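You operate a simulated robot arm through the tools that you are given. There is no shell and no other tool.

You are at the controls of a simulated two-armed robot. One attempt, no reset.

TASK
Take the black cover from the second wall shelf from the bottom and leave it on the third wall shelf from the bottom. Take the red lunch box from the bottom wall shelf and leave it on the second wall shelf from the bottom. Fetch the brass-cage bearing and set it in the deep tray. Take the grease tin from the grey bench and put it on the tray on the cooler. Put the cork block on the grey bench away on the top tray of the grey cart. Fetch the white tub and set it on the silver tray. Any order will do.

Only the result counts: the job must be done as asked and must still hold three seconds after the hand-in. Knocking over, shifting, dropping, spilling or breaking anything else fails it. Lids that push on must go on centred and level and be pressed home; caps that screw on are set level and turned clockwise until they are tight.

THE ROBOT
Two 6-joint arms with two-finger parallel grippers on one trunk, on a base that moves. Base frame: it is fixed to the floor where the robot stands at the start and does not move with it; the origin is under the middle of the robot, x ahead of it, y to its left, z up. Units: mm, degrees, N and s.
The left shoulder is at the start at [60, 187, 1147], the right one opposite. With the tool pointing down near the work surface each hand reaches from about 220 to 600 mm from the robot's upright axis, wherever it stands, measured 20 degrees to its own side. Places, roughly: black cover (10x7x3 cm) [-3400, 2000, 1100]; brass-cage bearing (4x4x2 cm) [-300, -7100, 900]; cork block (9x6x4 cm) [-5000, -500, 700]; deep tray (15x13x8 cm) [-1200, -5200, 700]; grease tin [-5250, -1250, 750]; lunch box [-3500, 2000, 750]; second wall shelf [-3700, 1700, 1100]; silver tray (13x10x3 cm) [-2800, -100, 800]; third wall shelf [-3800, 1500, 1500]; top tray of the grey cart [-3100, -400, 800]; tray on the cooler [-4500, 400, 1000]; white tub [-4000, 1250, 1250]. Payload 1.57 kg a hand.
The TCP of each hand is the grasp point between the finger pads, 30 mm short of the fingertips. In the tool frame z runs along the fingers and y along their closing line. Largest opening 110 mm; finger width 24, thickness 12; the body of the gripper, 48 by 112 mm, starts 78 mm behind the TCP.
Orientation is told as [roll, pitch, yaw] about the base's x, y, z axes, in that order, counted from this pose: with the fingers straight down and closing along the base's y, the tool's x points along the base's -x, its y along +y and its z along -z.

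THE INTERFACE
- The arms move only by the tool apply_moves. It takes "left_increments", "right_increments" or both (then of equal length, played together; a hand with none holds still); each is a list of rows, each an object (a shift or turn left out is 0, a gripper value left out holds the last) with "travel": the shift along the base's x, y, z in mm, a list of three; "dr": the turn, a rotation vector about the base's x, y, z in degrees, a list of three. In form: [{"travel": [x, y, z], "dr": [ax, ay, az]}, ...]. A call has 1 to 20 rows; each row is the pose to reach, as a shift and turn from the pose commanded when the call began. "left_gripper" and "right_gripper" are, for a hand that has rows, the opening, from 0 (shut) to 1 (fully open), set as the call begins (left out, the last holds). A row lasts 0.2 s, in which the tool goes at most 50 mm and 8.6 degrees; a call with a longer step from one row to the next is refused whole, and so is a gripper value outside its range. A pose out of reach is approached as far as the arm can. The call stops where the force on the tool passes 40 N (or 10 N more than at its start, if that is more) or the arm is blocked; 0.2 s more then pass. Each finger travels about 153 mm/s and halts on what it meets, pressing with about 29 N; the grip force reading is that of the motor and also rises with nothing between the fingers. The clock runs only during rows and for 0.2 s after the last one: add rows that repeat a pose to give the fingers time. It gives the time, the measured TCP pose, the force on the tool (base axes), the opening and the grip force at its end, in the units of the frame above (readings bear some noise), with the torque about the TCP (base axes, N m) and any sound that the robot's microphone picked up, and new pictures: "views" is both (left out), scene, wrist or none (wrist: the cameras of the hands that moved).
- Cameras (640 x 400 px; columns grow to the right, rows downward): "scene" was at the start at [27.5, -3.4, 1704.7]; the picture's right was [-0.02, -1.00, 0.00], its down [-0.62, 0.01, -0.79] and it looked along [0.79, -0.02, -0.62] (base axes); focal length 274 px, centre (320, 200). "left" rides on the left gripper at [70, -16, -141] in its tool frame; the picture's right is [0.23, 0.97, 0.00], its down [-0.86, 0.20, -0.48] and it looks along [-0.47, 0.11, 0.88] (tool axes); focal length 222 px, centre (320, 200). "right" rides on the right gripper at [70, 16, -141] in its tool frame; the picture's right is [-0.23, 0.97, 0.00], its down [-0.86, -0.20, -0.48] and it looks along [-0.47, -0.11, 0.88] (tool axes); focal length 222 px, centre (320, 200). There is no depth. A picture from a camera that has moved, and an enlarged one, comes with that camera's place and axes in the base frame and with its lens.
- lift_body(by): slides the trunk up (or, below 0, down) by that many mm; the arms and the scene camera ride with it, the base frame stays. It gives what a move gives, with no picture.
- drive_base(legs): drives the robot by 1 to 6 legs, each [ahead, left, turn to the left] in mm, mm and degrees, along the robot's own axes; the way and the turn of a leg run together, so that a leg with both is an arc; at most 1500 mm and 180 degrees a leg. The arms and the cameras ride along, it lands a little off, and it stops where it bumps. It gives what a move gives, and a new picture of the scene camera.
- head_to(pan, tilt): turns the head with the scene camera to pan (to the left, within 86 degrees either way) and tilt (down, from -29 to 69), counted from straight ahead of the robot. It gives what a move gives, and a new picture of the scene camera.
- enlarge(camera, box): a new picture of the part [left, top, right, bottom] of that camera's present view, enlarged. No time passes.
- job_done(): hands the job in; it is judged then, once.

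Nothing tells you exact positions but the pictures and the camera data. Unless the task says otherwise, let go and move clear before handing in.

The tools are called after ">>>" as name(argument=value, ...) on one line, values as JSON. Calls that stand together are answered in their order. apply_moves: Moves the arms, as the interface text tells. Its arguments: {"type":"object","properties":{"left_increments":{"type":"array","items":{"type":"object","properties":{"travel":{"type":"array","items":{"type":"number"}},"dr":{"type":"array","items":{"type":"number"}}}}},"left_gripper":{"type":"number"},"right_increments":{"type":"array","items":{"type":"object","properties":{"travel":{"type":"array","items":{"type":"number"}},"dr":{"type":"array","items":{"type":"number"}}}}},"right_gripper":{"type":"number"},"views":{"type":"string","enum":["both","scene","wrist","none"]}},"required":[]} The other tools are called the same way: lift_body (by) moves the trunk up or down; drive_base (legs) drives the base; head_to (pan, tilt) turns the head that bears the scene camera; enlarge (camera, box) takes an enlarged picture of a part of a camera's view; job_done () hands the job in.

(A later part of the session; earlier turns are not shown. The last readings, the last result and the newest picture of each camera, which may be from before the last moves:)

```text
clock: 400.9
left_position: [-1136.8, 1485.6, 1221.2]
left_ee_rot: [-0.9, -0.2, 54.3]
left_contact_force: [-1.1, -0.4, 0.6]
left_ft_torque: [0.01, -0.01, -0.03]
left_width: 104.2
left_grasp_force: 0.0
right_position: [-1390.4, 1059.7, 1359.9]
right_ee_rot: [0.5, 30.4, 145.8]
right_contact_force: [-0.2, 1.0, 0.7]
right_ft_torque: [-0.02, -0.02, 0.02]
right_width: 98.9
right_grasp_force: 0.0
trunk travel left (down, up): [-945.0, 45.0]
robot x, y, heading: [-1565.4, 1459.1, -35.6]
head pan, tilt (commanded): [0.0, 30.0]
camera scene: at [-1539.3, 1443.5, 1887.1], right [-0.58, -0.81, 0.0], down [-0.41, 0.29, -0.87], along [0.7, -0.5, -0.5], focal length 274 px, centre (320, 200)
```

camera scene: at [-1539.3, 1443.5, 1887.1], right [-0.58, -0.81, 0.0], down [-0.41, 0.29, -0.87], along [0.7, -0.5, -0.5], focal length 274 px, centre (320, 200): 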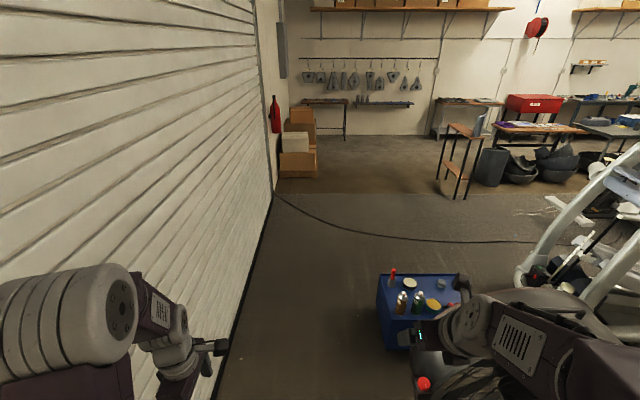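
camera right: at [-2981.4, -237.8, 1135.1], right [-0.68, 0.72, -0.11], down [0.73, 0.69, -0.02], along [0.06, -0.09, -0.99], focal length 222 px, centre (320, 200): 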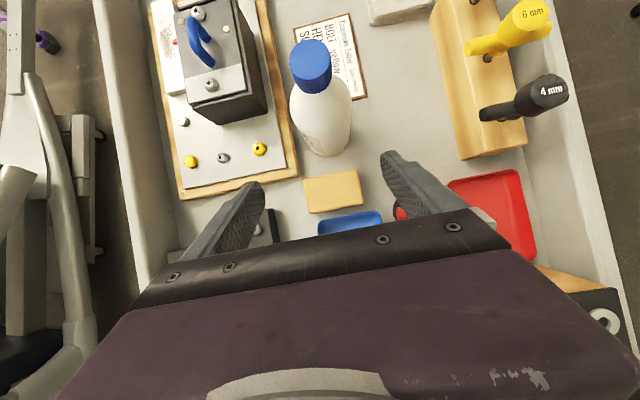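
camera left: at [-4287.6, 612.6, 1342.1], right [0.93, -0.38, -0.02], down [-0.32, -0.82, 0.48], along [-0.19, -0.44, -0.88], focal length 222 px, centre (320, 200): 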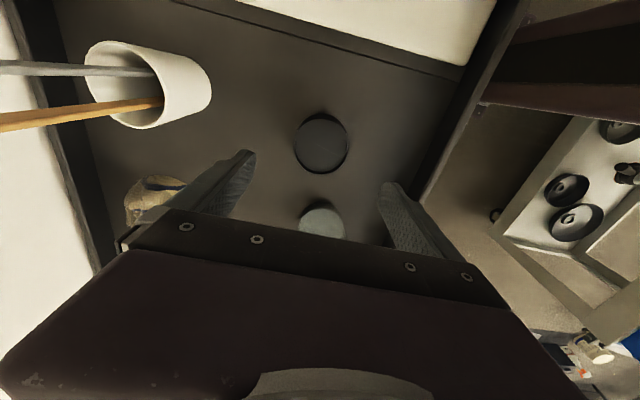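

>>> drive_base(legs=[[1000, 0, 0], [1000, 0, 0]])

>>> drive_base(legs=[[0, 0, -45]])

>>> head_to(pan=-20, tilt=25)

```text
clock: 411.0
left_position: [515.1, 302.6, 1220.3]
left_ee_rot: [-0.8, -0.3, 54.0]
left_contact_force: [-0.3, 0.4, 0.1]
left_ft_torque: [-0.06, 0.0, 0.0]
left_width: 104.6
left_grasp_force: 0.0
right_position: [259.1, -123.7, 1361.5]
right_ee_rot: [0.5, 30.3, 145.4]
right_contact_force: [0.3, 0.2, -0.9]
right_ft_torque: [0.03, -0.01, 0.02]
right_width: 99.1
right_grasp_force: 0.0
trunk travel left (down, up): [-945.0, 45.0]
robot x, y, heading: [87.7, 279.2, -35.9]
head pan, tilt (commanded): [0.0, 30.0]
camera scene: at [112.1, 260.6, 1887.1], right [-0.59, -0.81, 0.0], down [-0.4, 0.29, -0.87], along [0.7, -0.51, -0.5], focal length 274 px, centre (320, 200)
```

scene: 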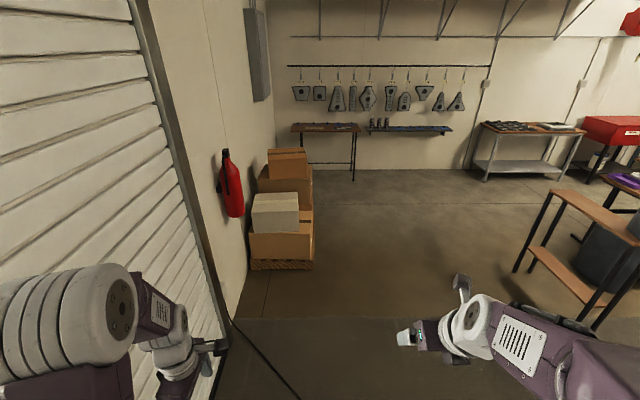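

```text
clock: 413.5
left_position: [407.8, -7.6, 1220.1]
left_ee_rot: [-0.8, -0.1, 9.1]
left_contact_force: [0.3, 0.3, 0.2]
left_ft_torque: [0.02, 0.0, 0.0]
left_width: 104.8
left_grasp_force: 0.0
right_position: [-75.7, -129.8, 1360.2]
right_ee_rot: [0.4, 30.2, 100.7]
right_contact_force: [0.3, 0.2, -1.0]
right_ft_torque: [0.0, 0.02, -0.02]
right_width: 98.6
right_grasp_force: 0.1
trunk travel left (down, up): [-945.0, 45.0]
robot x, y, heading: [85.2, 280.7, -80.9]
head pan, tilt (commanded): [0.0, 30.0]
camera scene: at [94.2, 247.5, 1887.1], right [-0.99, -0.16, 0.0], down [-0.08, 0.49, -0.87], along [0.14, -0.85, -0.5], focal length 274 px, centre (320, 200)
```

scene: 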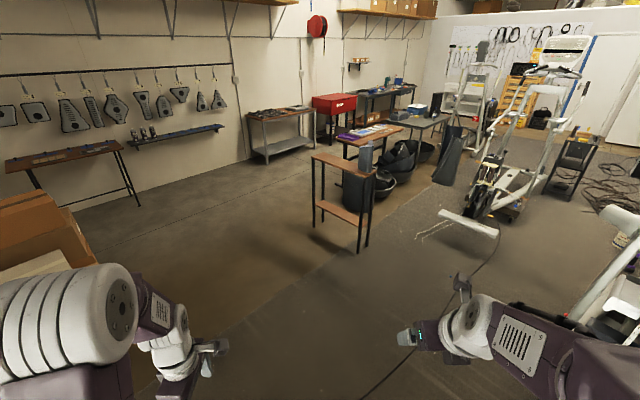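

```text
clock: 414.3
left_position: [406.8, -8.0, 1220.1]
left_ee_rot: [-0.8, -0.3, 9.1]
left_contact_force: [1.0, -0.8, 0.2]
left_ft_torque: [0.02, 0.03, -0.02]
left_width: 104.5
left_grasp_force: 0.1
right_position: [-75.4, -129.8, 1360.1]
right_ee_rot: [0.3, 30.2, 100.6]
right_contact_force: [0.4, 0.2, 0.4]
right_ft_torque: [0.0, 0.01, 0.0]
right_width: 98.9
right_grasp_force: 0.0
trunk travel left (down, up): [-945.0, 45.0]
robot x, y, heading: [90.8, 278.4, -80.9]
head pan, tilt (commanded): [-20.0, 25.0]
camera scene: at [61.8, 246.2, 1895.0], right [-0.98, 0.19, 0.0], down [0.08, 0.42, -0.91], along [-0.17, -0.89, -0.42], focal length 274 px, centre (320, 200)
```

scene: 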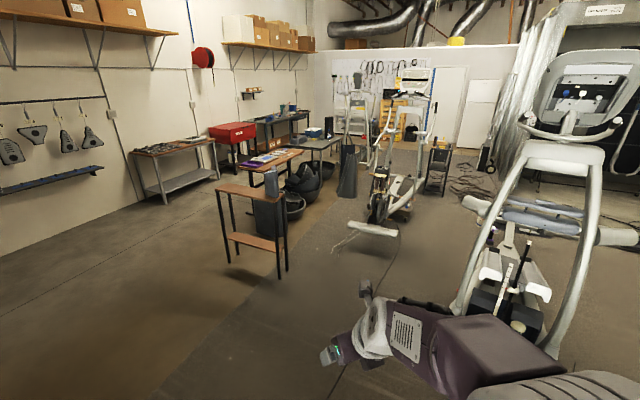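

>>> enlarge(camera="scene", box=[200, 70, 400, 220])

>>> enlarge(camera="scene", box=[240, 90, 350, 160])

```text
2.67 times, centred on (300, 145) of scene
camera zoom: at [61.8, 246.2, 1895.0], right [-0.98, 0.19, 0.0], down [0.08, 0.42, -0.91], along [-0.17, -0.89, -0.42], focal length 732 px, centre (373, 347)
```

zoom: 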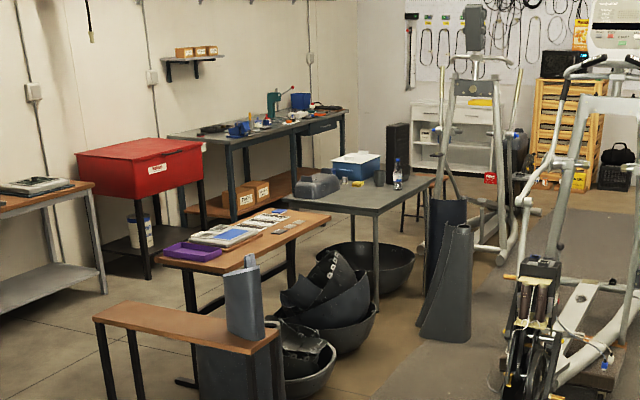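

```text
5.71 times, centred on (295, 125) of scene
camera zoom: at [61.8, 246.2, 1895.0], right [-0.98, 0.19, 0.0], down [0.08, 0.42, -0.91], along [-0.17, -0.89, -0.42], focal length 1568 px, centre (463, 629)
```

zoom: 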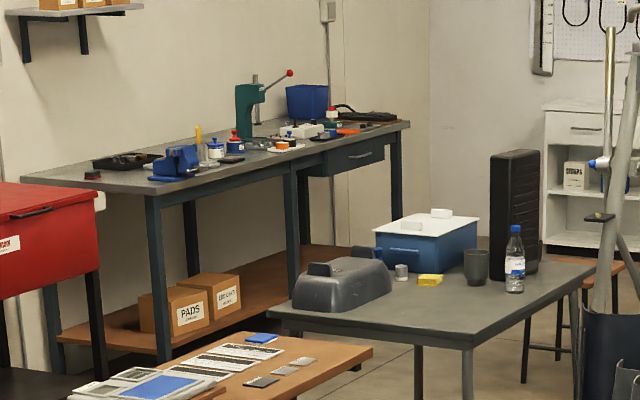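

I can see the route: past the right end of the near brown table, left of the second trainer's floor bar. I turn to face -y, shift right and drive forward, then look again.

>>> drive_base(legs=[[0, 0, -9.1], [0, -412, 0], [1350, 0, 0]])

>>> head_to(pan=0, tilt=40)

```text
clock: 423.9
left_position: [-27.4, -1399.2, 1219.3]
left_ee_rot: [-1.0, -0.3, 1.6]
left_contact_force: [0.2, 0.7, 0.2]
left_ft_torque: [0.02, -0.04, 0.01]
left_width: 104.5
left_grasp_force: 0.1
right_position: [-520.9, -1456.7, 1358.4]
right_ee_rot: [0.5, 30.2, 93.1]
right_contact_force: [0.3, 0.5, -0.3]
right_ft_torque: [0.0, 0.02, -0.03]
right_width: 99.0
right_grasp_force: 0.1
trunk travel left (down, up): [-945.0, 45.0]
robot x, y, heading: [-309.3, -1070.4, -88.3]
head pan, tilt (commanded): [-20.0, 25.0]
camera scene: at [-336.1, -1102.1, 1895.1], right [-0.95, 0.31, 0.0], down [0.13, 0.4, -0.91], along [-0.28, -0.86, -0.42], focal length 274 px, centre (320, 200)
```

scene: 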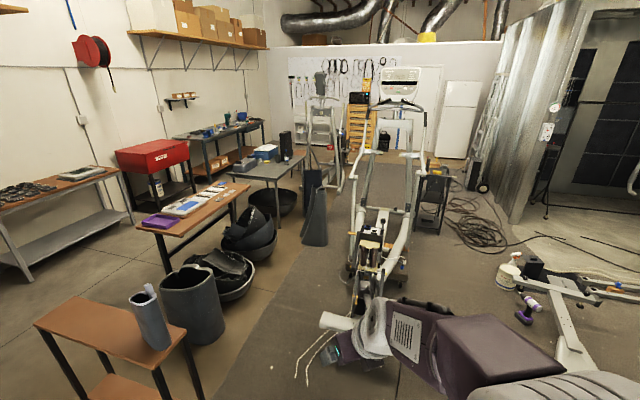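

```text
clock: 424.7
left_position: [-26.8, -1400.9, 1220.5]
left_ee_rot: [-0.7, -0.1, 1.6]
left_contact_force: [-0.3, -0.1, 0.4]
left_ft_torque: [-0.02, -0.02, -0.01]
left_width: 104.7
left_grasp_force: 0.0
right_position: [-521.6, -1457.0, 1360.0]
right_ee_rot: [0.3, 30.1, 93.1]
right_contact_force: [-0.1, -0.7, 0.5]
right_ft_torque: [-0.01, 0.02, 0.03]
right_width: 99.2
right_grasp_force: 0.1
trunk travel left (down, up): [-945.0, 45.0]
robot x, y, heading: [-303.4, -1074.7, -88.4]
head pan, tilt (commanded): [0.0, 40.0]
camera scene: at [-304.6, -1101.2, 1871.8], right [-1.0, -0.03, 0.0], down [-0.02, 0.64, -0.77], along [0.02, -0.77, -0.64], focal length 274 px, centre (320, 200)
```

scene: 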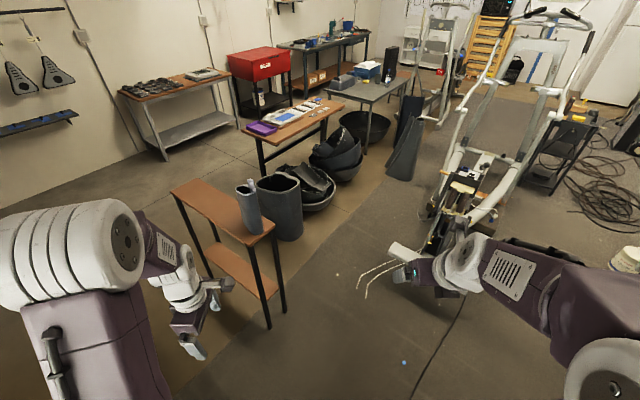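

The middle way narrows between baskets and the dark sheets, but there's a wide corridor along the wall benches on the left. I turn left and drive toward that corridor.

>>> drive_base(legs=[[0, 0, 53], [1300, 0, 0], [1350, 0, 0], [0, 0, -90]])

>>> head_to(pan=0, tilt=30)

```text
clock: 444.0
left_position: [1931.6, -3031.0, 1219.6]
left_ee_rot: [-0.8, -0.2, -36.1]
left_contact_force: [0.1, -0.4, -0.5]
left_ft_torque: [0.0, 0.01, 0.02]
left_width: 104.5
left_grasp_force: 0.0
right_position: [1505.2, -2774.9, 1360.7]
right_ee_rot: [0.5, 30.3, 55.5]
right_contact_force: [-0.4, 0.1, 0.4]
right_ft_torque: [0.01, -0.02, -0.01]
right_width: 99.1
right_grasp_force: 0.1
trunk travel left (down, up): [-945.0, 45.0]
robot x, y, heading: [1908.7, -2603.1, -126.0]
head pan, tilt (commanded): [0.0, 40.0]
camera scene: at [1895.5, -2626.0, 1871.7], right [-0.81, 0.59, 0.0], down [0.38, 0.52, -0.77], along [-0.45, -0.62, -0.64], focal length 274 px, centre (320, 200)
```

scene: 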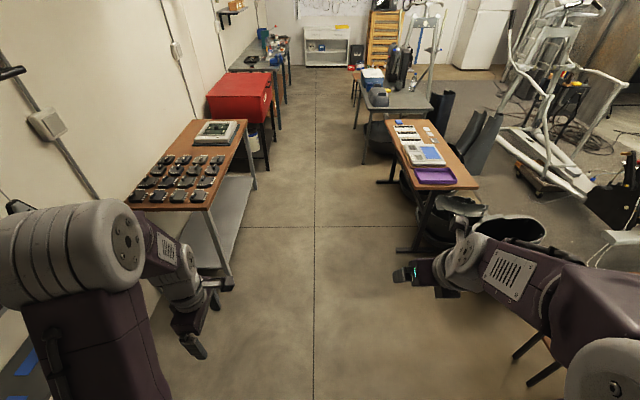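

```text
clock: 444.7
left_position: [1930.0, -3032.7, 1219.7]
left_ee_rot: [-0.8, -0.2, -36.2]
left_contact_force: [0.8, -0.2, 0.4]
left_ft_torque: [0.0, 0.03, -0.01]
left_width: 104.4
left_grasp_force: 0.1
right_position: [1504.4, -2775.3, 1359.9]
right_ee_rot: [0.4, 30.2, 55.4]
right_contact_force: [0.5, 0.2, 0.1]
right_ft_torque: [0.03, 0.02, 0.01]
right_width: 99.2
right_grasp_force: 0.1
trunk travel left (down, up): [-945.0, 45.0]
robot x, y, heading: [1906.0, -2603.9, -126.2]
head pan, tilt (commanded): [0.0, 30.0]
camera scene: at [1892.1, -2630.3, 1887.0], right [-0.81, 0.59, 0.0], down [0.29, 0.41, -0.87], along [-0.51, -0.7, -0.5], focal length 274 px, centre (320, 200)
```

scene: 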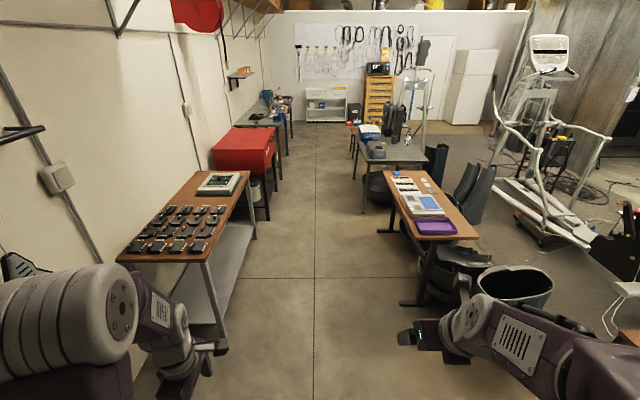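

A clear aisle straight ahead to the dark workbench. I drive forward 3 m.

>>> drive_base(legs=[[0, 0, 0.6], [1500, 0, 0], [1400, 0, 0]])

>>> head_to(pan=25, tilt=30)

>>> enlarge(camera="scene", box=[200, 60, 520, 260])

```text
clock: 459.1
left_position: [312.8, -5417.8, 1220.5]
left_ee_rot: [-0.9, -0.2, -32.6]
left_contact_force: [-0.1, -0.3, -0.1]
left_ft_torque: [-0.01, 0.03, 0.04]
left_width: 104.5
left_grasp_force: 0.0
right_position: [-126.0, -5187.2, 1359.9]
right_ee_rot: [0.3, 30.3, 58.8]
right_contact_force: [1.0, -0.1, -0.7]
right_ft_torque: [0.02, 0.0, 0.0]
right_width: 98.9
right_grasp_force: 0.1
trunk travel left (down, up): [-945.0, 45.0]
robot x, y, heading: [267.1, -4991.3, -122.4]
head pan, tilt (commanded): [0.0, 30.0]
camera scene: at [251.1, -5018.5, 1887.1], right [-0.84, 0.54, 0.0], down [0.27, 0.42, -0.87], along [-0.47, -0.73, -0.5], focal length 274 px, centre (320, 200)
```

scene: 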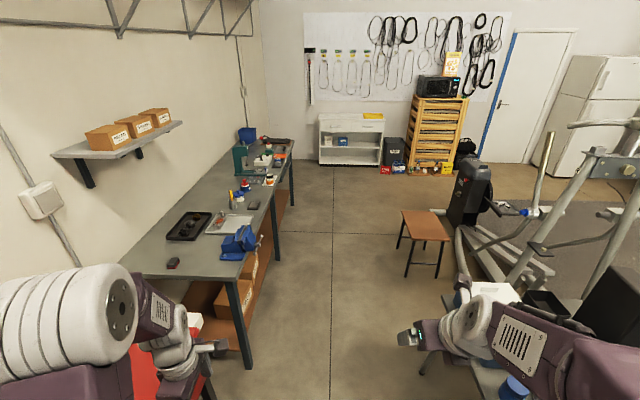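

```text
clock: 459.9
left_position: [314.2, -5417.9, 1219.3]
left_ee_rot: [-0.8, -0.2, -32.8]
left_contact_force: [-0.4, 0.2, -0.5]
left_ft_torque: [-0.01, 0.01, 0.01]
left_width: 104.5
left_grasp_force: 0.0
right_position: [-127.1, -5187.9, 1360.7]
right_ee_rot: [0.4, 30.2, 58.9]
right_contact_force: [-0.3, -0.3, -0.1]
right_ft_torque: [-0.03, 0.03, -0.01]
right_width: 99.3
right_grasp_force: 0.0
trunk travel left (down, up): [-945.0, 45.0]
robot x, y, heading: [263.8, -4991.3, -122.6]
head pan, tilt (commanded): [25.0, 30.0]
camera scene: at [286.9, -5033.3, 1887.1], right [-0.99, 0.13, 0.0], down [0.07, 0.5, -0.87], along [-0.11, -0.86, -0.5], focal length 274 px, centre (320, 200)
```

scene: 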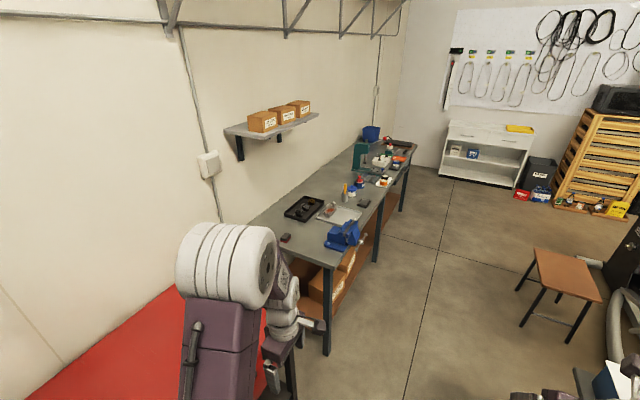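

```text
2.00 times, centred on (360, 160) of scene
camera zoom: at [286.9, -5033.3, 1887.1], right [-0.99, 0.13, 0.0], down [0.07, 0.5, -0.87], along [-0.11, -0.86, -0.5], focal length 549 px, centre (240, 280)
```

zoom: 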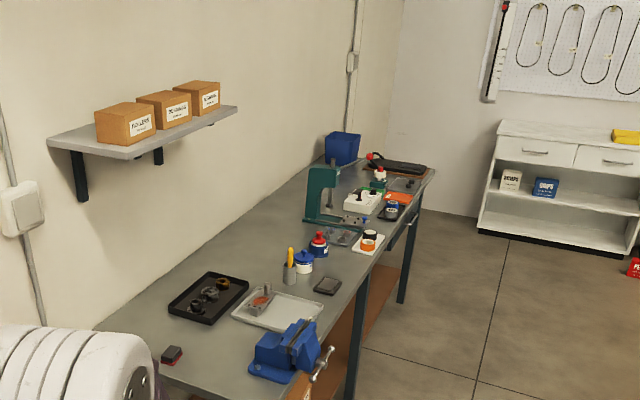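

>>> enlarge(camera="scene", box=[330, 120, 430, 190])

>>> enlarge(camera="scene", box=[270, 170, 390, 255])

```text
5.71 times, centred on (380, 155) of scene
camera zoom: at [286.9, -5033.3, 1887.1], right [-0.99, 0.13, 0.0], down [0.07, 0.5, -0.87], along [-0.11, -0.86, -0.5], focal length 1568 px, centre (-23, 457)
```

zoom: 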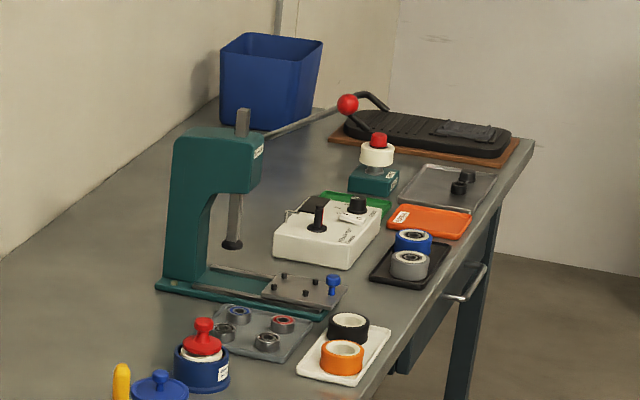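

```text
4.71 times, centred on (330, 212) of scene
camera zoom: at [286.9, -5033.3, 1887.1], right [-0.99, 0.13, 0.0], down [0.07, 0.5, -0.87], along [-0.11, -0.86, -0.5], focal length 1292 px, centre (273, 141)
```

zoom: 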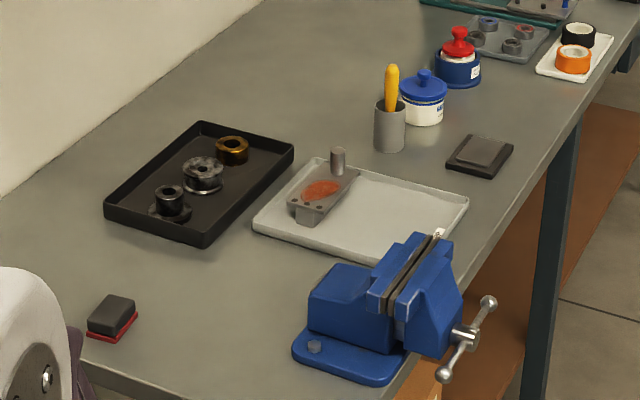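

The bearings lie in a clear tray on the workbench near (-380, -7020). I also look right at the grey table to find the deep tray.

>>> head_to(pan=-60, tilt=45)

>>> enlarge(camera="scene", box=[200, 60, 520, 260])

```text
clock: 461.5
left_position: [314.3, -5419.3, 1219.7]
left_ee_rot: [-0.8, -0.2, -32.6]
left_contact_force: [-0.1, 1.1, 1.0]
left_ft_torque: [0.01, 0.0, -0.03]
left_width: 104.6
left_grasp_force: 0.1
right_position: [-125.8, -5188.4, 1359.7]
right_ee_rot: [0.4, 30.1, 58.8]
right_contact_force: [-0.1, -0.3, 0.1]
right_ft_torque: [0.01, -0.02, 0.0]
right_width: 99.2
right_grasp_force: 0.1
trunk travel left (down, up): [-945.0, 45.0]
robot x, y, heading: [263.5, -4990.5, -122.4]
head pan, tilt (commanded): [-60.0, 45.0]
camera scene: at [217.8, -4939.8, 1864.5], right [0.04, 1.0, 0.0], down [0.71, -0.03, -0.71], along [-0.71, 0.03, -0.71], focal length 274 px, centre (320, 200)
```

scene: 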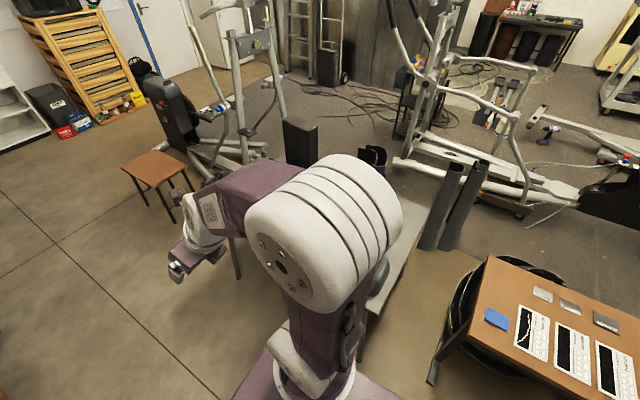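

```text
2.00 times, centred on (360, 160) of scene
camera zoom: at [217.8, -4939.8, 1864.5], right [0.04, 1.0, 0.0], down [0.71, -0.03, -0.71], along [-0.71, 0.03, -0.71], focal length 549 px, centre (240, 280)
```

zoom: 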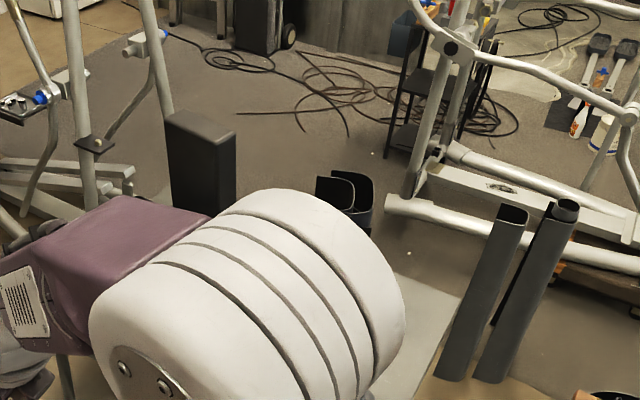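

I head for the workbench: forward along the aisle, then turn left to face it so that the right hand can reach the clear tray.

>>> drive_base(legs=[[0, 0, -3], [900, 0, 0], [900, 0, 0], [0, 0, 90]])

>>> head_to(pan=-15, tilt=40)

```text
clock: 474.9
left_position: [-347.7, -6426.9, 1219.7]
left_ee_rot: [-0.8, -0.4, 55.2]
left_contact_force: [0.6, -0.4, 0.7]
left_ft_torque: [-0.02, 0.0, 0.0]
left_width: 104.4
left_grasp_force: 0.1
right_position: [-593.3, -6859.1, 1360.3]
right_ee_rot: [0.5, 30.2, 146.7]
right_contact_force: [0.2, 0.4, -0.2]
right_ft_torque: [0.0, 0.0, 0.0]
right_width: 99.2
right_grasp_force: 0.1
trunk travel left (down, up): [-945.0, 45.0]
robot x, y, heading: [-773.8, -6455.8, -34.5]
head pan, tilt (commanded): [-60.0, 45.0]
camera scene: at [-829.0, -6506.5, 1864.5], right [-1.0, 0.08, 0.0], down [0.06, 0.7, -0.71], along [-0.06, -0.7, -0.71], focal length 274 px, centre (320, 200)
```

scene: 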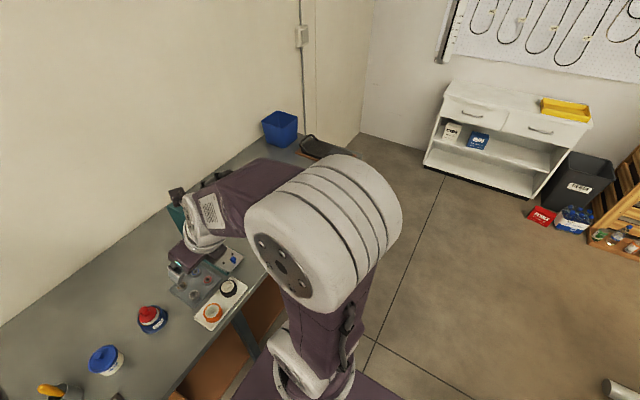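

```text
clock: 476.0
left_position: [-345.8, -6426.0, 1219.9]
left_ee_rot: [-0.7, -0.4, 55.2]
left_contact_force: [0.2, 0.2, -0.3]
left_ft_torque: [-0.04, 0.0, -0.01]
left_width: 104.7
left_grasp_force: 0.0
right_position: [-593.3, -6857.9, 1360.5]
right_ee_rot: [0.4, 30.0, 146.7]
right_contact_force: [0.6, 0.4, 1.2]
right_ft_torque: [0.01, 0.01, 0.02]
right_width: 99.3
right_grasp_force: 0.1
trunk travel left (down, up): [-945.0, 45.0]
robot x, y, heading: [-778.3, -6457.9, -34.8]
head pan, tilt (commanded): [-15.0, 40.0]
camera scene: at [-767.4, -6490.1, 1871.7], right [-0.76, -0.65, 0.0], down [-0.42, 0.49, -0.77], along [0.49, -0.58, -0.64], focal length 274 px, centre (320, 200)
```

scene: 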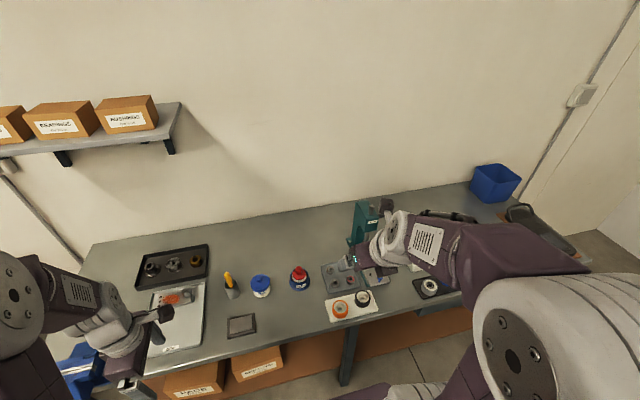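

>>> enlarge(camera="scene", box=[280, 240, 400, 320])

>>> enlarge(camera="right", box=[0, 0, 640, 400])

>>> enlarge(camera="scene", box=[120, 230, 240, 320])

```text
5.00 times, centred on (340, 280) of scene
camera zoom: at [-767.4, -6490.1, 1871.7], right [-0.76, -0.65, 0.0], down [-0.42, 0.49, -0.77], along [0.49, -0.58, -0.64], focal length 1372 px, centre (220, -200)
```

zoom: 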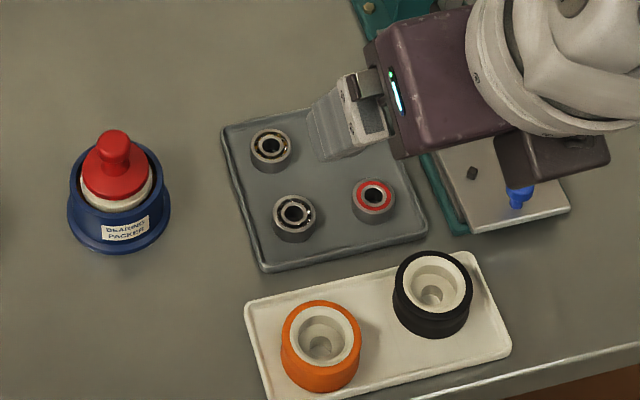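

```text
1.00 times, centred on (320, 200) of right (not enlarged: the box is as wide or as high as the picture)
camera zoom: at [-611.8, -6864.5, 1516.9], right [-0.7, -0.7, -0.11], down [-0.71, 0.71, -0.02], along [0.09, 0.06, -0.99], focal length 222 px, centre (320, 200)
```

zoom: 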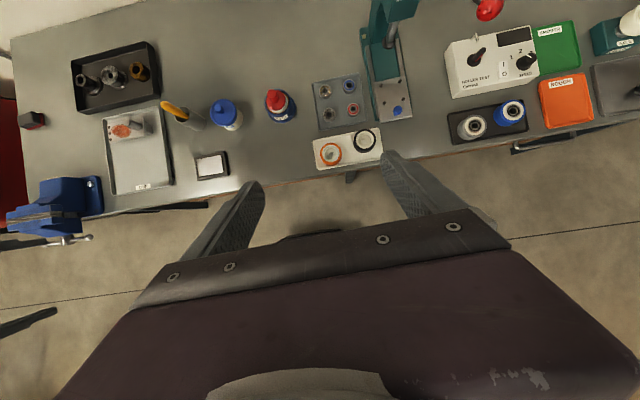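

```text
4.44 times, centred on (180, 275) of scene
camera zoom: at [-767.4, -6490.1, 1871.7], right [-0.76, -0.65, 0.0], down [-0.42, 0.49, -0.77], along [0.49, -0.58, -0.64], focal length 1220 px, centre (942, -133)
```

zoom: 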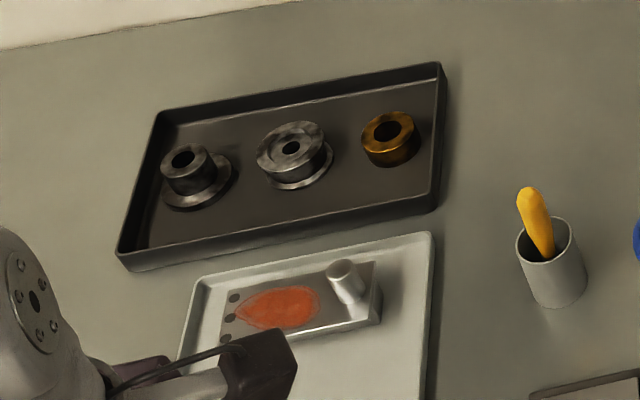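

>>> enlarge(camera="scene", box=[320, 258, 366, 290])

>>> enlarge(camera="right", box=[305, 65, 375, 135])

```text
12.50 times, centred on (343, 274) of scene
camera zoom: at [-767.4, -6490.1, 1871.7], right [-0.76, -0.65, 0.0], down [-0.42, 0.49, -0.77], along [0.49, -0.58, -0.64], focal length 3431 px, centre (32, -725)
```

zoom: 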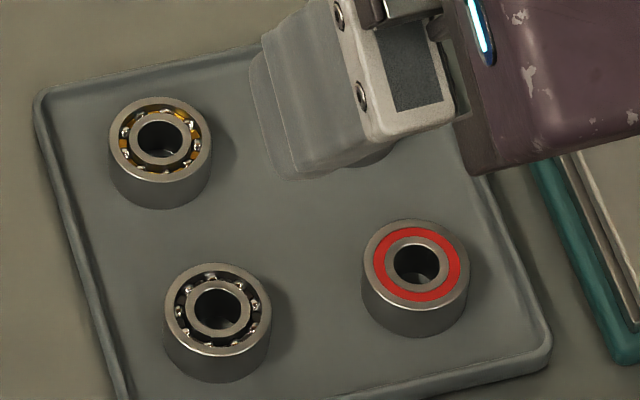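

```text
5.71 times, centred on (340, 100) of right
camera zoom: at [-611.8, -6864.5, 1516.9], right [-0.7, -0.7, -0.11], down [-0.71, 0.71, -0.02], along [0.09, 0.06, -0.99], focal length 1269 px, centre (206, 771)
```

zoom: 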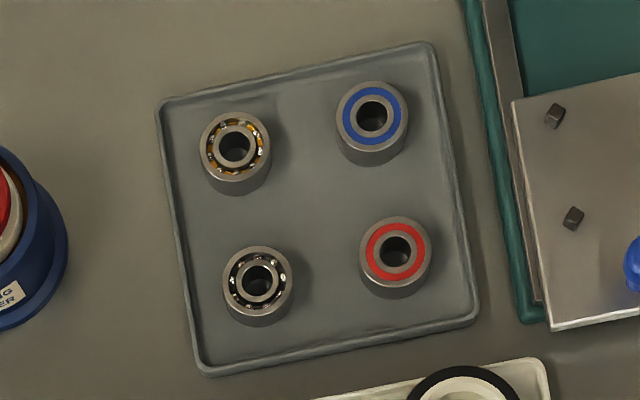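

The brass-cage bearing is the one at the far left of the clear tray, near (-348, -7052). I turn the right hand vertical and raise the left hand clear of the vise.

>>> apply_moves(right_increments=[{"travel": [0, 0, -20], "dr": [3.4, 4.9, 0]}, {"travel": [0, 0, -40], "dr": [6.8, 9.85, 0]}, {"travel": [0, 0, -60], "dr": [10.3, 14.8, 0]}, {"travel": [0, 0, -80], "dr": [13.7, 19.7, 0]}, {"travel": [0, 0, -100], "dr": [17.1, 24.6, 0]}, {"travel": [0, 0, -100], "dr": [17.1, 24.6, 0]}], left_increments=[{"travel": [0, 0, 40]}, {"travel": [0, 0, 80]}, {"travel": [0, 0, 120]}, {"travel": [0, 0, 160]}, {"travel": [0, 0, 200]}, {"travel": [0, 0, 200]}], right_gripper=0.75, views="none")

>>> drive_base(legs=[[165, 0, 0]])

>>> lift_body(by=-150)

```text
clock: 477.4
left_position: [-346.1, -6426.8, 1419.2]
left_ee_rot: [-0.9, -0.4, 55.2]
left_contact_force: [-0.3, 0.5, -0.1]
left_ft_torque: [-0.01, 0.02, 0.04]
left_width: 104.9
left_grasp_force: 0.1
right_position: [-594.0, -6857.8, 1259.3]
right_ee_rot: [-0.3, 0.2, 146.5]
right_contact_force: [0.7, -0.6, -0.1]
right_ft_torque: [0.01, -0.01, -0.03]
right_width: 82.4
right_grasp_force: 0.0
trunk travel left (down, up): [-945.0, 45.0]
robot x, y, heading: [-777.2, -6460.7, -34.8]
head pan, tilt (commanded): [-15.0, 40.0]
```

```text
clock: 478.8
left_position: [-214.9, -6516.1, 1420.4]
left_ee_rot: [-1.0, -0.2, 55.3]
left_contact_force: [0.1, 0.7, 0.6]
left_ft_torque: [0.0, -0.06, -0.01]
left_width: 104.4
left_grasp_force: 0.0
right_position: [-463.8, -6950.1, 1259.6]
right_ee_rot: [-0.3, 0.5, 146.6]
right_contact_force: [-0.1, -0.4, 0.1]
right_ft_torque: [0.0, -0.01, 0.01]
right_width: 82.5
right_grasp_force: 0.1
trunk travel left (down, up): [-945.0, 45.0]
robot x, y, heading: [-639.5, -6552.4, -34.6]
head pan, tilt (commanded): [-15.0, 40.0]
camera scene: at [-636.6, -6580.2, 1871.8], right [-0.76, -0.65, 0.0], down [-0.41, 0.49, -0.77], along [0.5, -0.58, -0.64], focal length 274 px, centre (320, 200)
```

scene: 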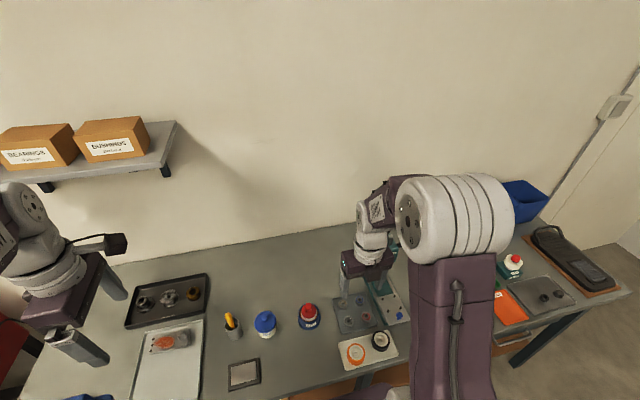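

```text
clock: 480.6
left_position: [-211.3, -6518.6, 1269.0]
left_ee_rot: [-0.9, -0.4, 55.3]
left_contact_force: [0.2, 0.0, 0.6]
left_ft_torque: [0.01, 0.01, -0.03]
left_width: 104.7
left_grasp_force: 0.0
right_position: [-459.1, -6949.6, 1108.8]
right_ee_rot: [-0.2, 0.3, 146.7]
right_contact_force: [0.1, 0.4, -0.3]
right_ft_torque: [0.0, 0.02, 0.01]
right_width: 82.6
right_grasp_force: 0.0
trunk travel left (down, up): [-795.0, 195.0]
robot x, y, heading: [-639.0, -6549.8, -34.6]
head pan, tilt (commanded): [-15.0, 40.0]
```

I move the right hand above the bearing, with the fingers partly open so they fit between the neighbours.

>>> apply_moves(right_increments=[{"travel": [28, -26, -10]}, {"travel": [56, -52, -30]}, {"travel": [84, -77, -50]}, {"travel": [112, -103, -70]}, {"travel": [112, -103, -70]}], right_gripper=0.55, views="both")

>>> enlarge(camera="right", box=[230, 90, 410, 220])

```text
clock: 481.8
left_position: [-211.8, -6518.4, 1269.9]
left_ee_rot: [-0.9, -0.3, 55.3]
left_contact_force: [-0.7, 0.6, -0.6]
left_ft_torque: [-0.02, -0.01, 0.02]
left_width: 104.6
left_grasp_force: 0.0
right_position: [-348.5, -7055.6, 1038.9]
right_ee_rot: [-0.2, 0.3, 146.6]
right_contact_force: [0.2, 0.5, -0.3]
right_ft_torque: [-0.05, 0.03, -0.01]
right_width: 60.6
right_grasp_force: 0.0
trunk travel left (down, up): [-795.0, 195.0]
robot x, y, heading: [-638.3, -6553.7, -34.5]
head pan, tilt (commanded): [-15.0, 40.0]
camera scene: at [-632.7, -6583.0, 1721.8], right [-0.76, -0.65, 0.0], down [-0.42, 0.49, -0.77], along [0.5, -0.58, -0.64], focal length 274 px, centre (320, 200)
camera right: at [-300.3, -7106.8, 1179.9], right [-0.73, -0.69, -0.01], down [-0.61, 0.64, 0.48], along [-0.32, 0.35, -0.88], focal length 222 px, centre (320, 200)
```

scene: 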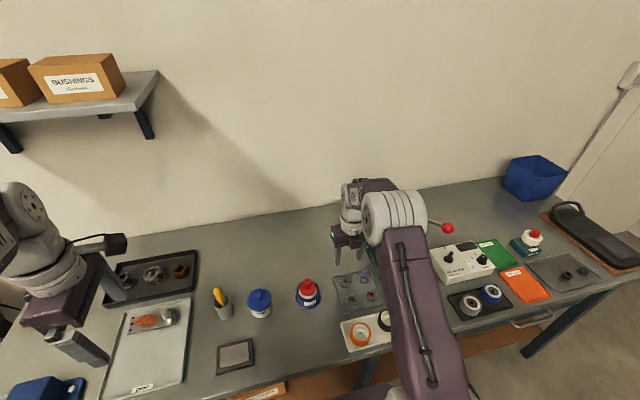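
right: 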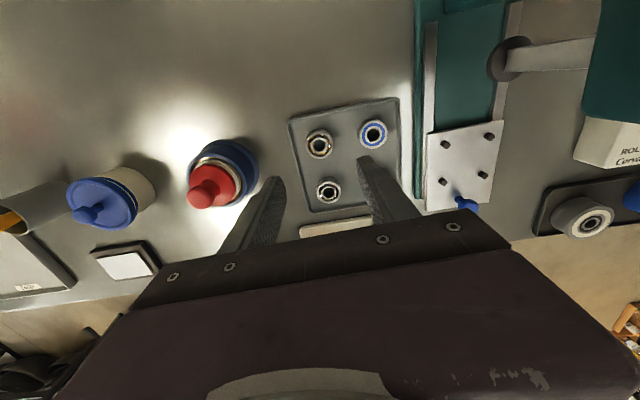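

```text
3.08 times, centred on (320, 155) of right
camera zoom: at [-300.3, -7106.8, 1179.9], right [-0.73, -0.69, -0.01], down [-0.61, 0.64, 0.48], along [-0.32, 0.35, -0.88], focal length 684 px, centre (320, 338)
```

zoom: 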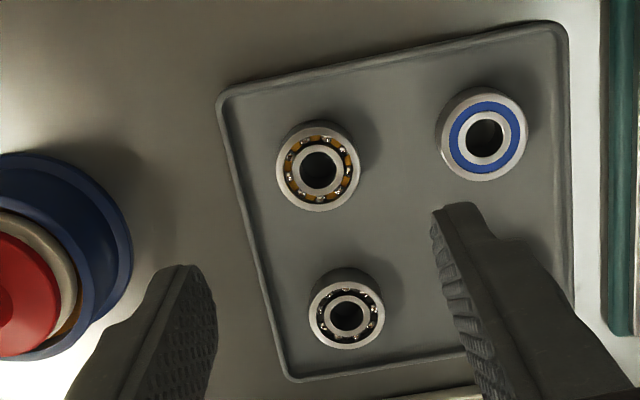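

The bearing is within 4 mm of my TCP. I correct and descend.

>>> apply_moves(right_increments=[{"travel": [-2.5, 3.6, -30]}, {"travel": [-2.5, 3.6, -60]}, {"travel": [-2.5, 3.6, -85]}, {"travel": [-2.5, 3.6, -100]}, {"travel": [-2.5, 3.6, -100]}], views="wrist")

>>> enlarge(camera="right", box=[210, 90, 430, 250])

```text
clock: 483.0
left_position: [-211.8, -6519.4, 1268.0]
left_ee_rot: [-0.9, -0.3, 55.3]
left_contact_force: [0.4, 0.1, -0.4]
left_ft_torque: [-0.01, -0.04, -0.01]
left_width: 104.5
left_grasp_force: 0.1
right_position: [-350.6, -7051.7, 939.4]
right_ee_rot: [-0.3, 0.4, 146.7]
right_contact_force: [0.0, -0.3, 0.4]
right_ft_torque: [0.03, 0.01, -0.01]
right_width: 60.3
right_grasp_force: 0.1
trunk travel left (down, up): [-795.0, 195.0]
robot x, y, heading: [-640.6, -6550.5, -34.5]
head pan, tilt (commanded): [-15.0, 40.0]
camera right: at [-302.8, -7104.0, 1080.2], right [-0.73, -0.69, -0.01], down [-0.61, 0.64, 0.48], along [-0.32, 0.35, -0.88], focal length 222 px, centre (320, 200)
```

right: 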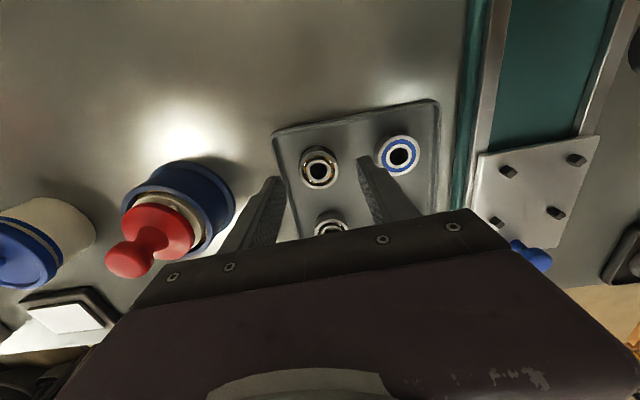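

```text
2.50 times, centred on (320, 170) of right
camera zoom: at [-302.8, -7104.0, 1080.2], right [-0.73, -0.69, -0.01], down [-0.61, 0.64, 0.48], along [-0.32, 0.35, -0.88], focal length 555 px, centre (320, 275)
```

zoom: 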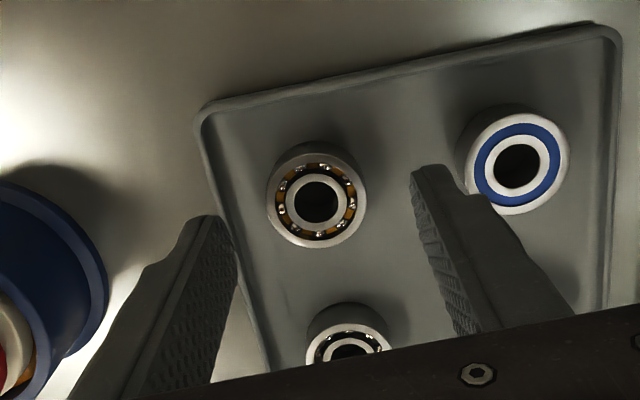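

>>> apply_moves(right_increments=[{"travel": [0.5, -1, -8]}, {"travel": [0.5, -1, -16]}, {"travel": [0.5, -1, -22]}, {"travel": [0.5, -1, -22]}], views="wrist")

>>> enlarge(camera="right", box=[210, 90, 430, 250])

```text
clock: 484.0
left_position: [-212.1, -6516.2, 1269.2]
left_ee_rot: [-0.9, -0.1, 55.3]
left_contact_force: [0.6, -0.5, 0.6]
left_ft_torque: [-0.01, 0.01, 0.02]
left_width: 104.2
left_grasp_force: 0.1
right_position: [-349.4, -7051.9, 921.7]
right_ee_rot: [-0.2, 0.8, 146.5]
right_contact_force: [3.6, -5.2, 31.8]
right_ft_torque: [1.04, -0.46, -0.17]
right_width: 58.9
right_grasp_force: 0.0
trunk travel left (down, up): [-795.0, 195.0]
robot x, y, heading: [-634.5, -6551.1, -34.5]
head pan, tilt (commanded): [-15.0, 40.0]
camera right: at [-302.8, -7103.3, 1063.6], right [-0.73, -0.69, -0.01], down [-0.61, 0.64, 0.47], along [-0.32, 0.34, -0.88], focal length 222 px, centre (320, 200)
```

right: 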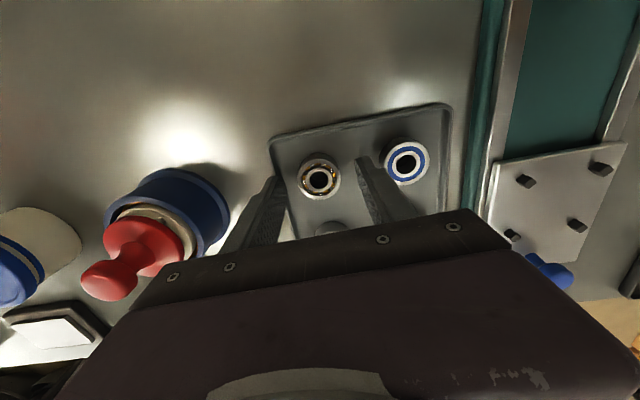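

```text
2.50 times, centred on (320, 170) of right
camera zoom: at [-302.8, -7103.3, 1063.6], right [-0.73, -0.69, -0.01], down [-0.61, 0.64, 0.47], along [-0.32, 0.34, -0.88], focal length 555 px, centre (320, 275)
```

zoom: 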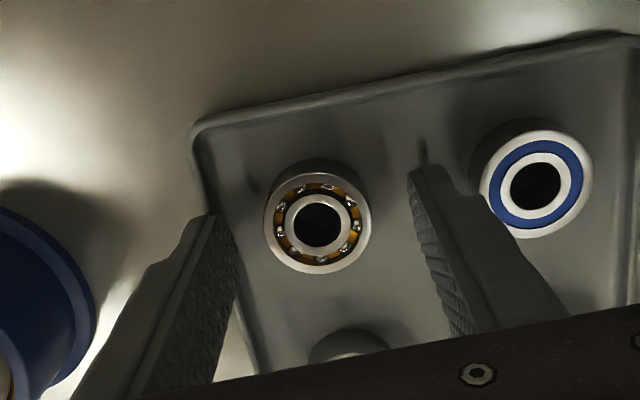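

The left fingertip landed on the tray's rim. I raise, narrow the opening to about 46 mm, and try again.

>>> apply_moves(right_increments=[{"travel": [0, 0, 6]}, {"travel": [0, 0, 12]}, {"travel": [0, 0, 12]}, {"travel": [0, 0, 12]}], right_gripper=0.42, views="wrist")

>>> enlarge(camera="right", box=[210, 90, 430, 250])

```text
clock: 485.0
left_position: [-210.1, -6519.3, 1268.6]
left_ee_rot: [-0.8, -0.3, 55.3]
left_contact_force: [-0.6, 0.0, -0.3]
left_ft_torque: [0.02, -0.02, 0.0]
left_width: 104.7
left_grasp_force: 0.1
right_position: [-350.4, -7051.4, 928.4]
right_ee_rot: [-0.3, 0.2, 146.7]
right_contact_force: [-0.6, -0.2, 0.3]
right_ft_torque: [0.01, 0.02, -0.04]
right_width: 46.2
right_grasp_force: 0.0
trunk travel left (down, up): [-795.0, 195.0]
robot x, y, heading: [-639.0, -6552.2, -34.7]
head pan, tilt (commanded): [-15.0, 40.0]
camera right: at [-301.9, -7103.5, 1069.7], right [-0.73, -0.69, -0.01], down [-0.61, 0.64, 0.48], along [-0.32, 0.35, -0.88], focal length 222 px, centre (320, 200)
```

right: 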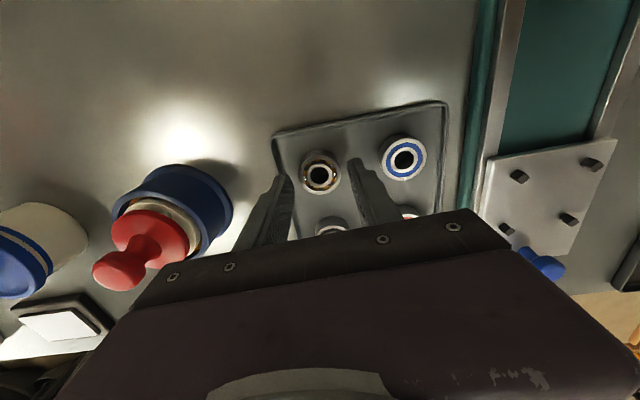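

```text
2.50 times, centred on (320, 170) of right
camera zoom: at [-301.9, -7103.5, 1069.7], right [-0.73, -0.69, -0.01], down [-0.61, 0.64, 0.48], along [-0.32, 0.35, -0.88], focal length 555 px, centre (320, 275)
```

zoom: 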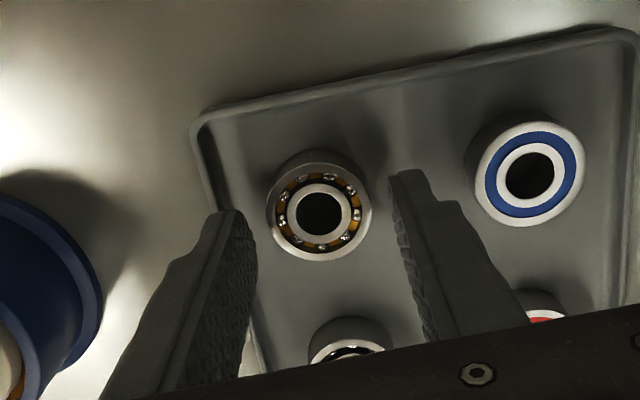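

The tray's rim is too close on the left, so I raise and rotate the hand 90° to grip the bearing front-to-back.

>>> apply_moves(right_increments=[{"travel": [0, 0, 25]}, {"travel": [0, 0, 50]}, {"travel": [0, 0, 55], "dr": [0, 0, 8.2]}, {"travel": [0, 0, 55], "dr": [0, 0, 16.4]}, {"travel": [0, 0, 55], "dr": [0, 0, 24.6]}, {"travel": [0, 0, 55], "dr": [0, 0, 32.8]}, {"travel": [0, 0, 55], "dr": [0, 0, 41]}, {"travel": [0, 0, 55], "dr": [0, 0, 49.2]}, {"travel": [0, 0, 55], "dr": [0, 0, 57.4]}, {"travel": [0, 0, 55], "dr": [0, 0, 65.6]}, {"travel": [0, 0, 55], "dr": [0, 0, 73.8]}, {"travel": [0, 0, 55], "dr": [0, 0, 82]}, {"travel": [0, 0, 55], "dr": [0, 0, 90]}, {"travel": [0, 0, 55], "dr": [0, 0, 90]}], views="wrist")

>>> enlarge(camera="right", box=[210, 90, 430, 250])

```text
clock: 488.0
left_position: [-210.2, -6519.1, 1267.9]
left_ee_rot: [-0.9, -0.3, 55.3]
left_contact_force: [-0.1, -0.2, -0.6]
left_ft_torque: [0.0, -0.05, -0.01]
left_width: 104.3
left_grasp_force: 0.1
right_position: [-349.1, -7051.9, 984.0]
right_ee_rot: [-0.3, 0.3, -123.3]
right_contact_force: [-0.8, 0.7, -0.6]
right_ft_torque: [0.01, -0.03, -0.01]
right_width: 46.2
right_grasp_force: 0.0
trunk travel left (down, up): [-795.0, 195.0]
robot x, y, heading: [-640.4, -6550.8, -34.5]
head pan, tilt (commanded): [-15.0, 40.0]
camera right: at [-297.4, -7002.8, 1125.4], right [0.69, -0.72, -0.01], down [-0.64, -0.61, 0.48], along [-0.35, -0.32, -0.88], focal length 222 px, centre (320, 200)
```

right: 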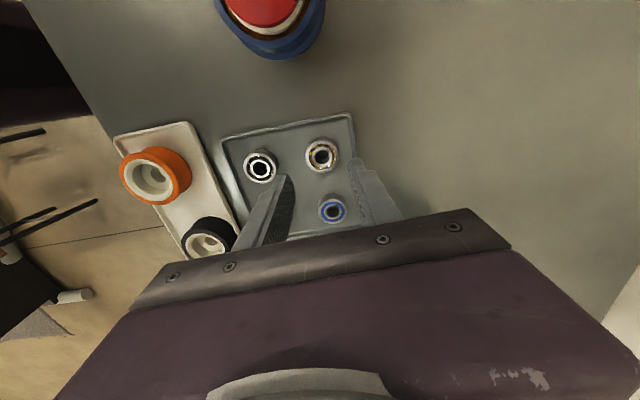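

```text
2.50 times, centred on (320, 170) of right
camera zoom: at [-297.4, -7002.8, 1125.4], right [0.69, -0.72, -0.01], down [-0.64, -0.61, 0.48], along [-0.35, -0.32, -0.88], focal length 555 px, centre (320, 275)
```

zoom: 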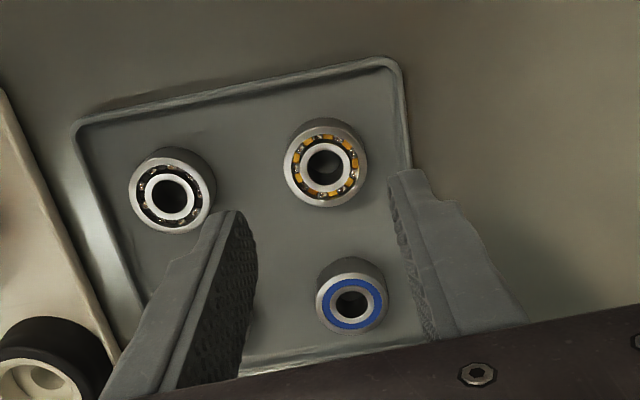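

The bearing is centred within 2 mm. I descend slowly with the fingers front and back.

>>> apply_moves(right_increments=[{"travel": [0, 0, -25]}, {"travel": [0, 0, -45]}, {"travel": [0, 0, -57]}, {"travel": [0, 0, -60]}, {"travel": [0, 0, -60]}], right_gripper=0.41, views="wrist")

>>> enlarge(camera="right", box=[210, 90, 430, 250])

```text
clock: 489.2
left_position: [-212.0, -6518.8, 1269.8]
left_ee_rot: [-0.8, -0.3, 55.4]
left_contact_force: [0.3, -0.4, 0.2]
left_ft_torque: [0.01, -0.01, 0.02]
left_width: 104.4
left_grasp_force: 0.0
right_position: [-349.3, -7051.0, 924.4]
right_ee_rot: [-0.3, 0.3, -123.4]
right_contact_force: [-0.3, -0.8, -0.5]
right_ft_torque: [0.02, 0.03, 0.0]
right_width: 45.2
right_grasp_force: 0.1
trunk travel left (down, up): [-795.0, 195.0]
robot x, y, heading: [-640.0, -6551.3, -34.5]
head pan, tilt (commanded): [-15.0, 40.0]
camera right: at [-297.5, -7002.8, 1064.8], right [0.69, -0.73, -0.01], down [-0.64, -0.61, 0.48], along [-0.35, -0.32, -0.88], focal length 222 px, centre (320, 200)
```

right: 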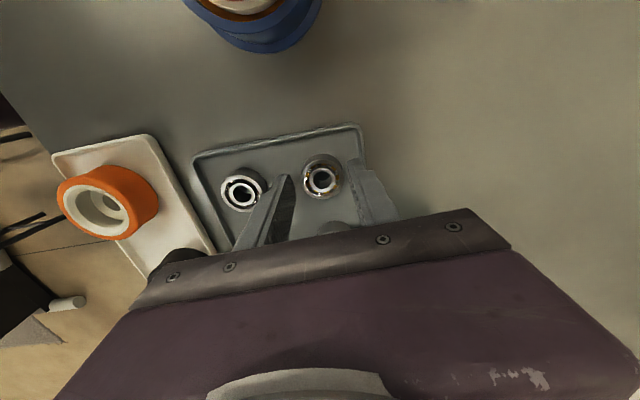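

```text
2.50 times, centred on (320, 170) of right
camera zoom: at [-297.5, -7002.8, 1064.8], right [0.69, -0.73, -0.01], down [-0.64, -0.61, 0.48], along [-0.35, -0.32, -0.88], focal length 555 px, centre (320, 275)
```

zoom: 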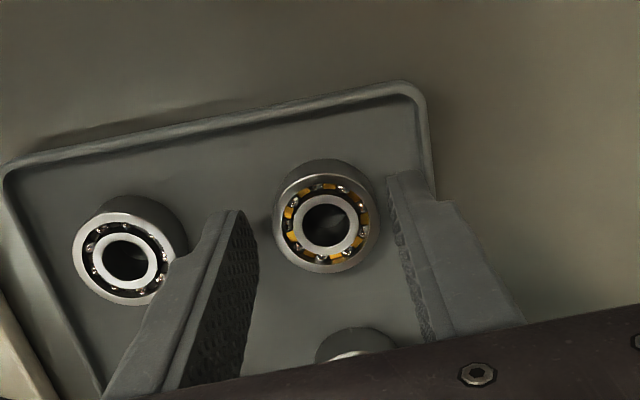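

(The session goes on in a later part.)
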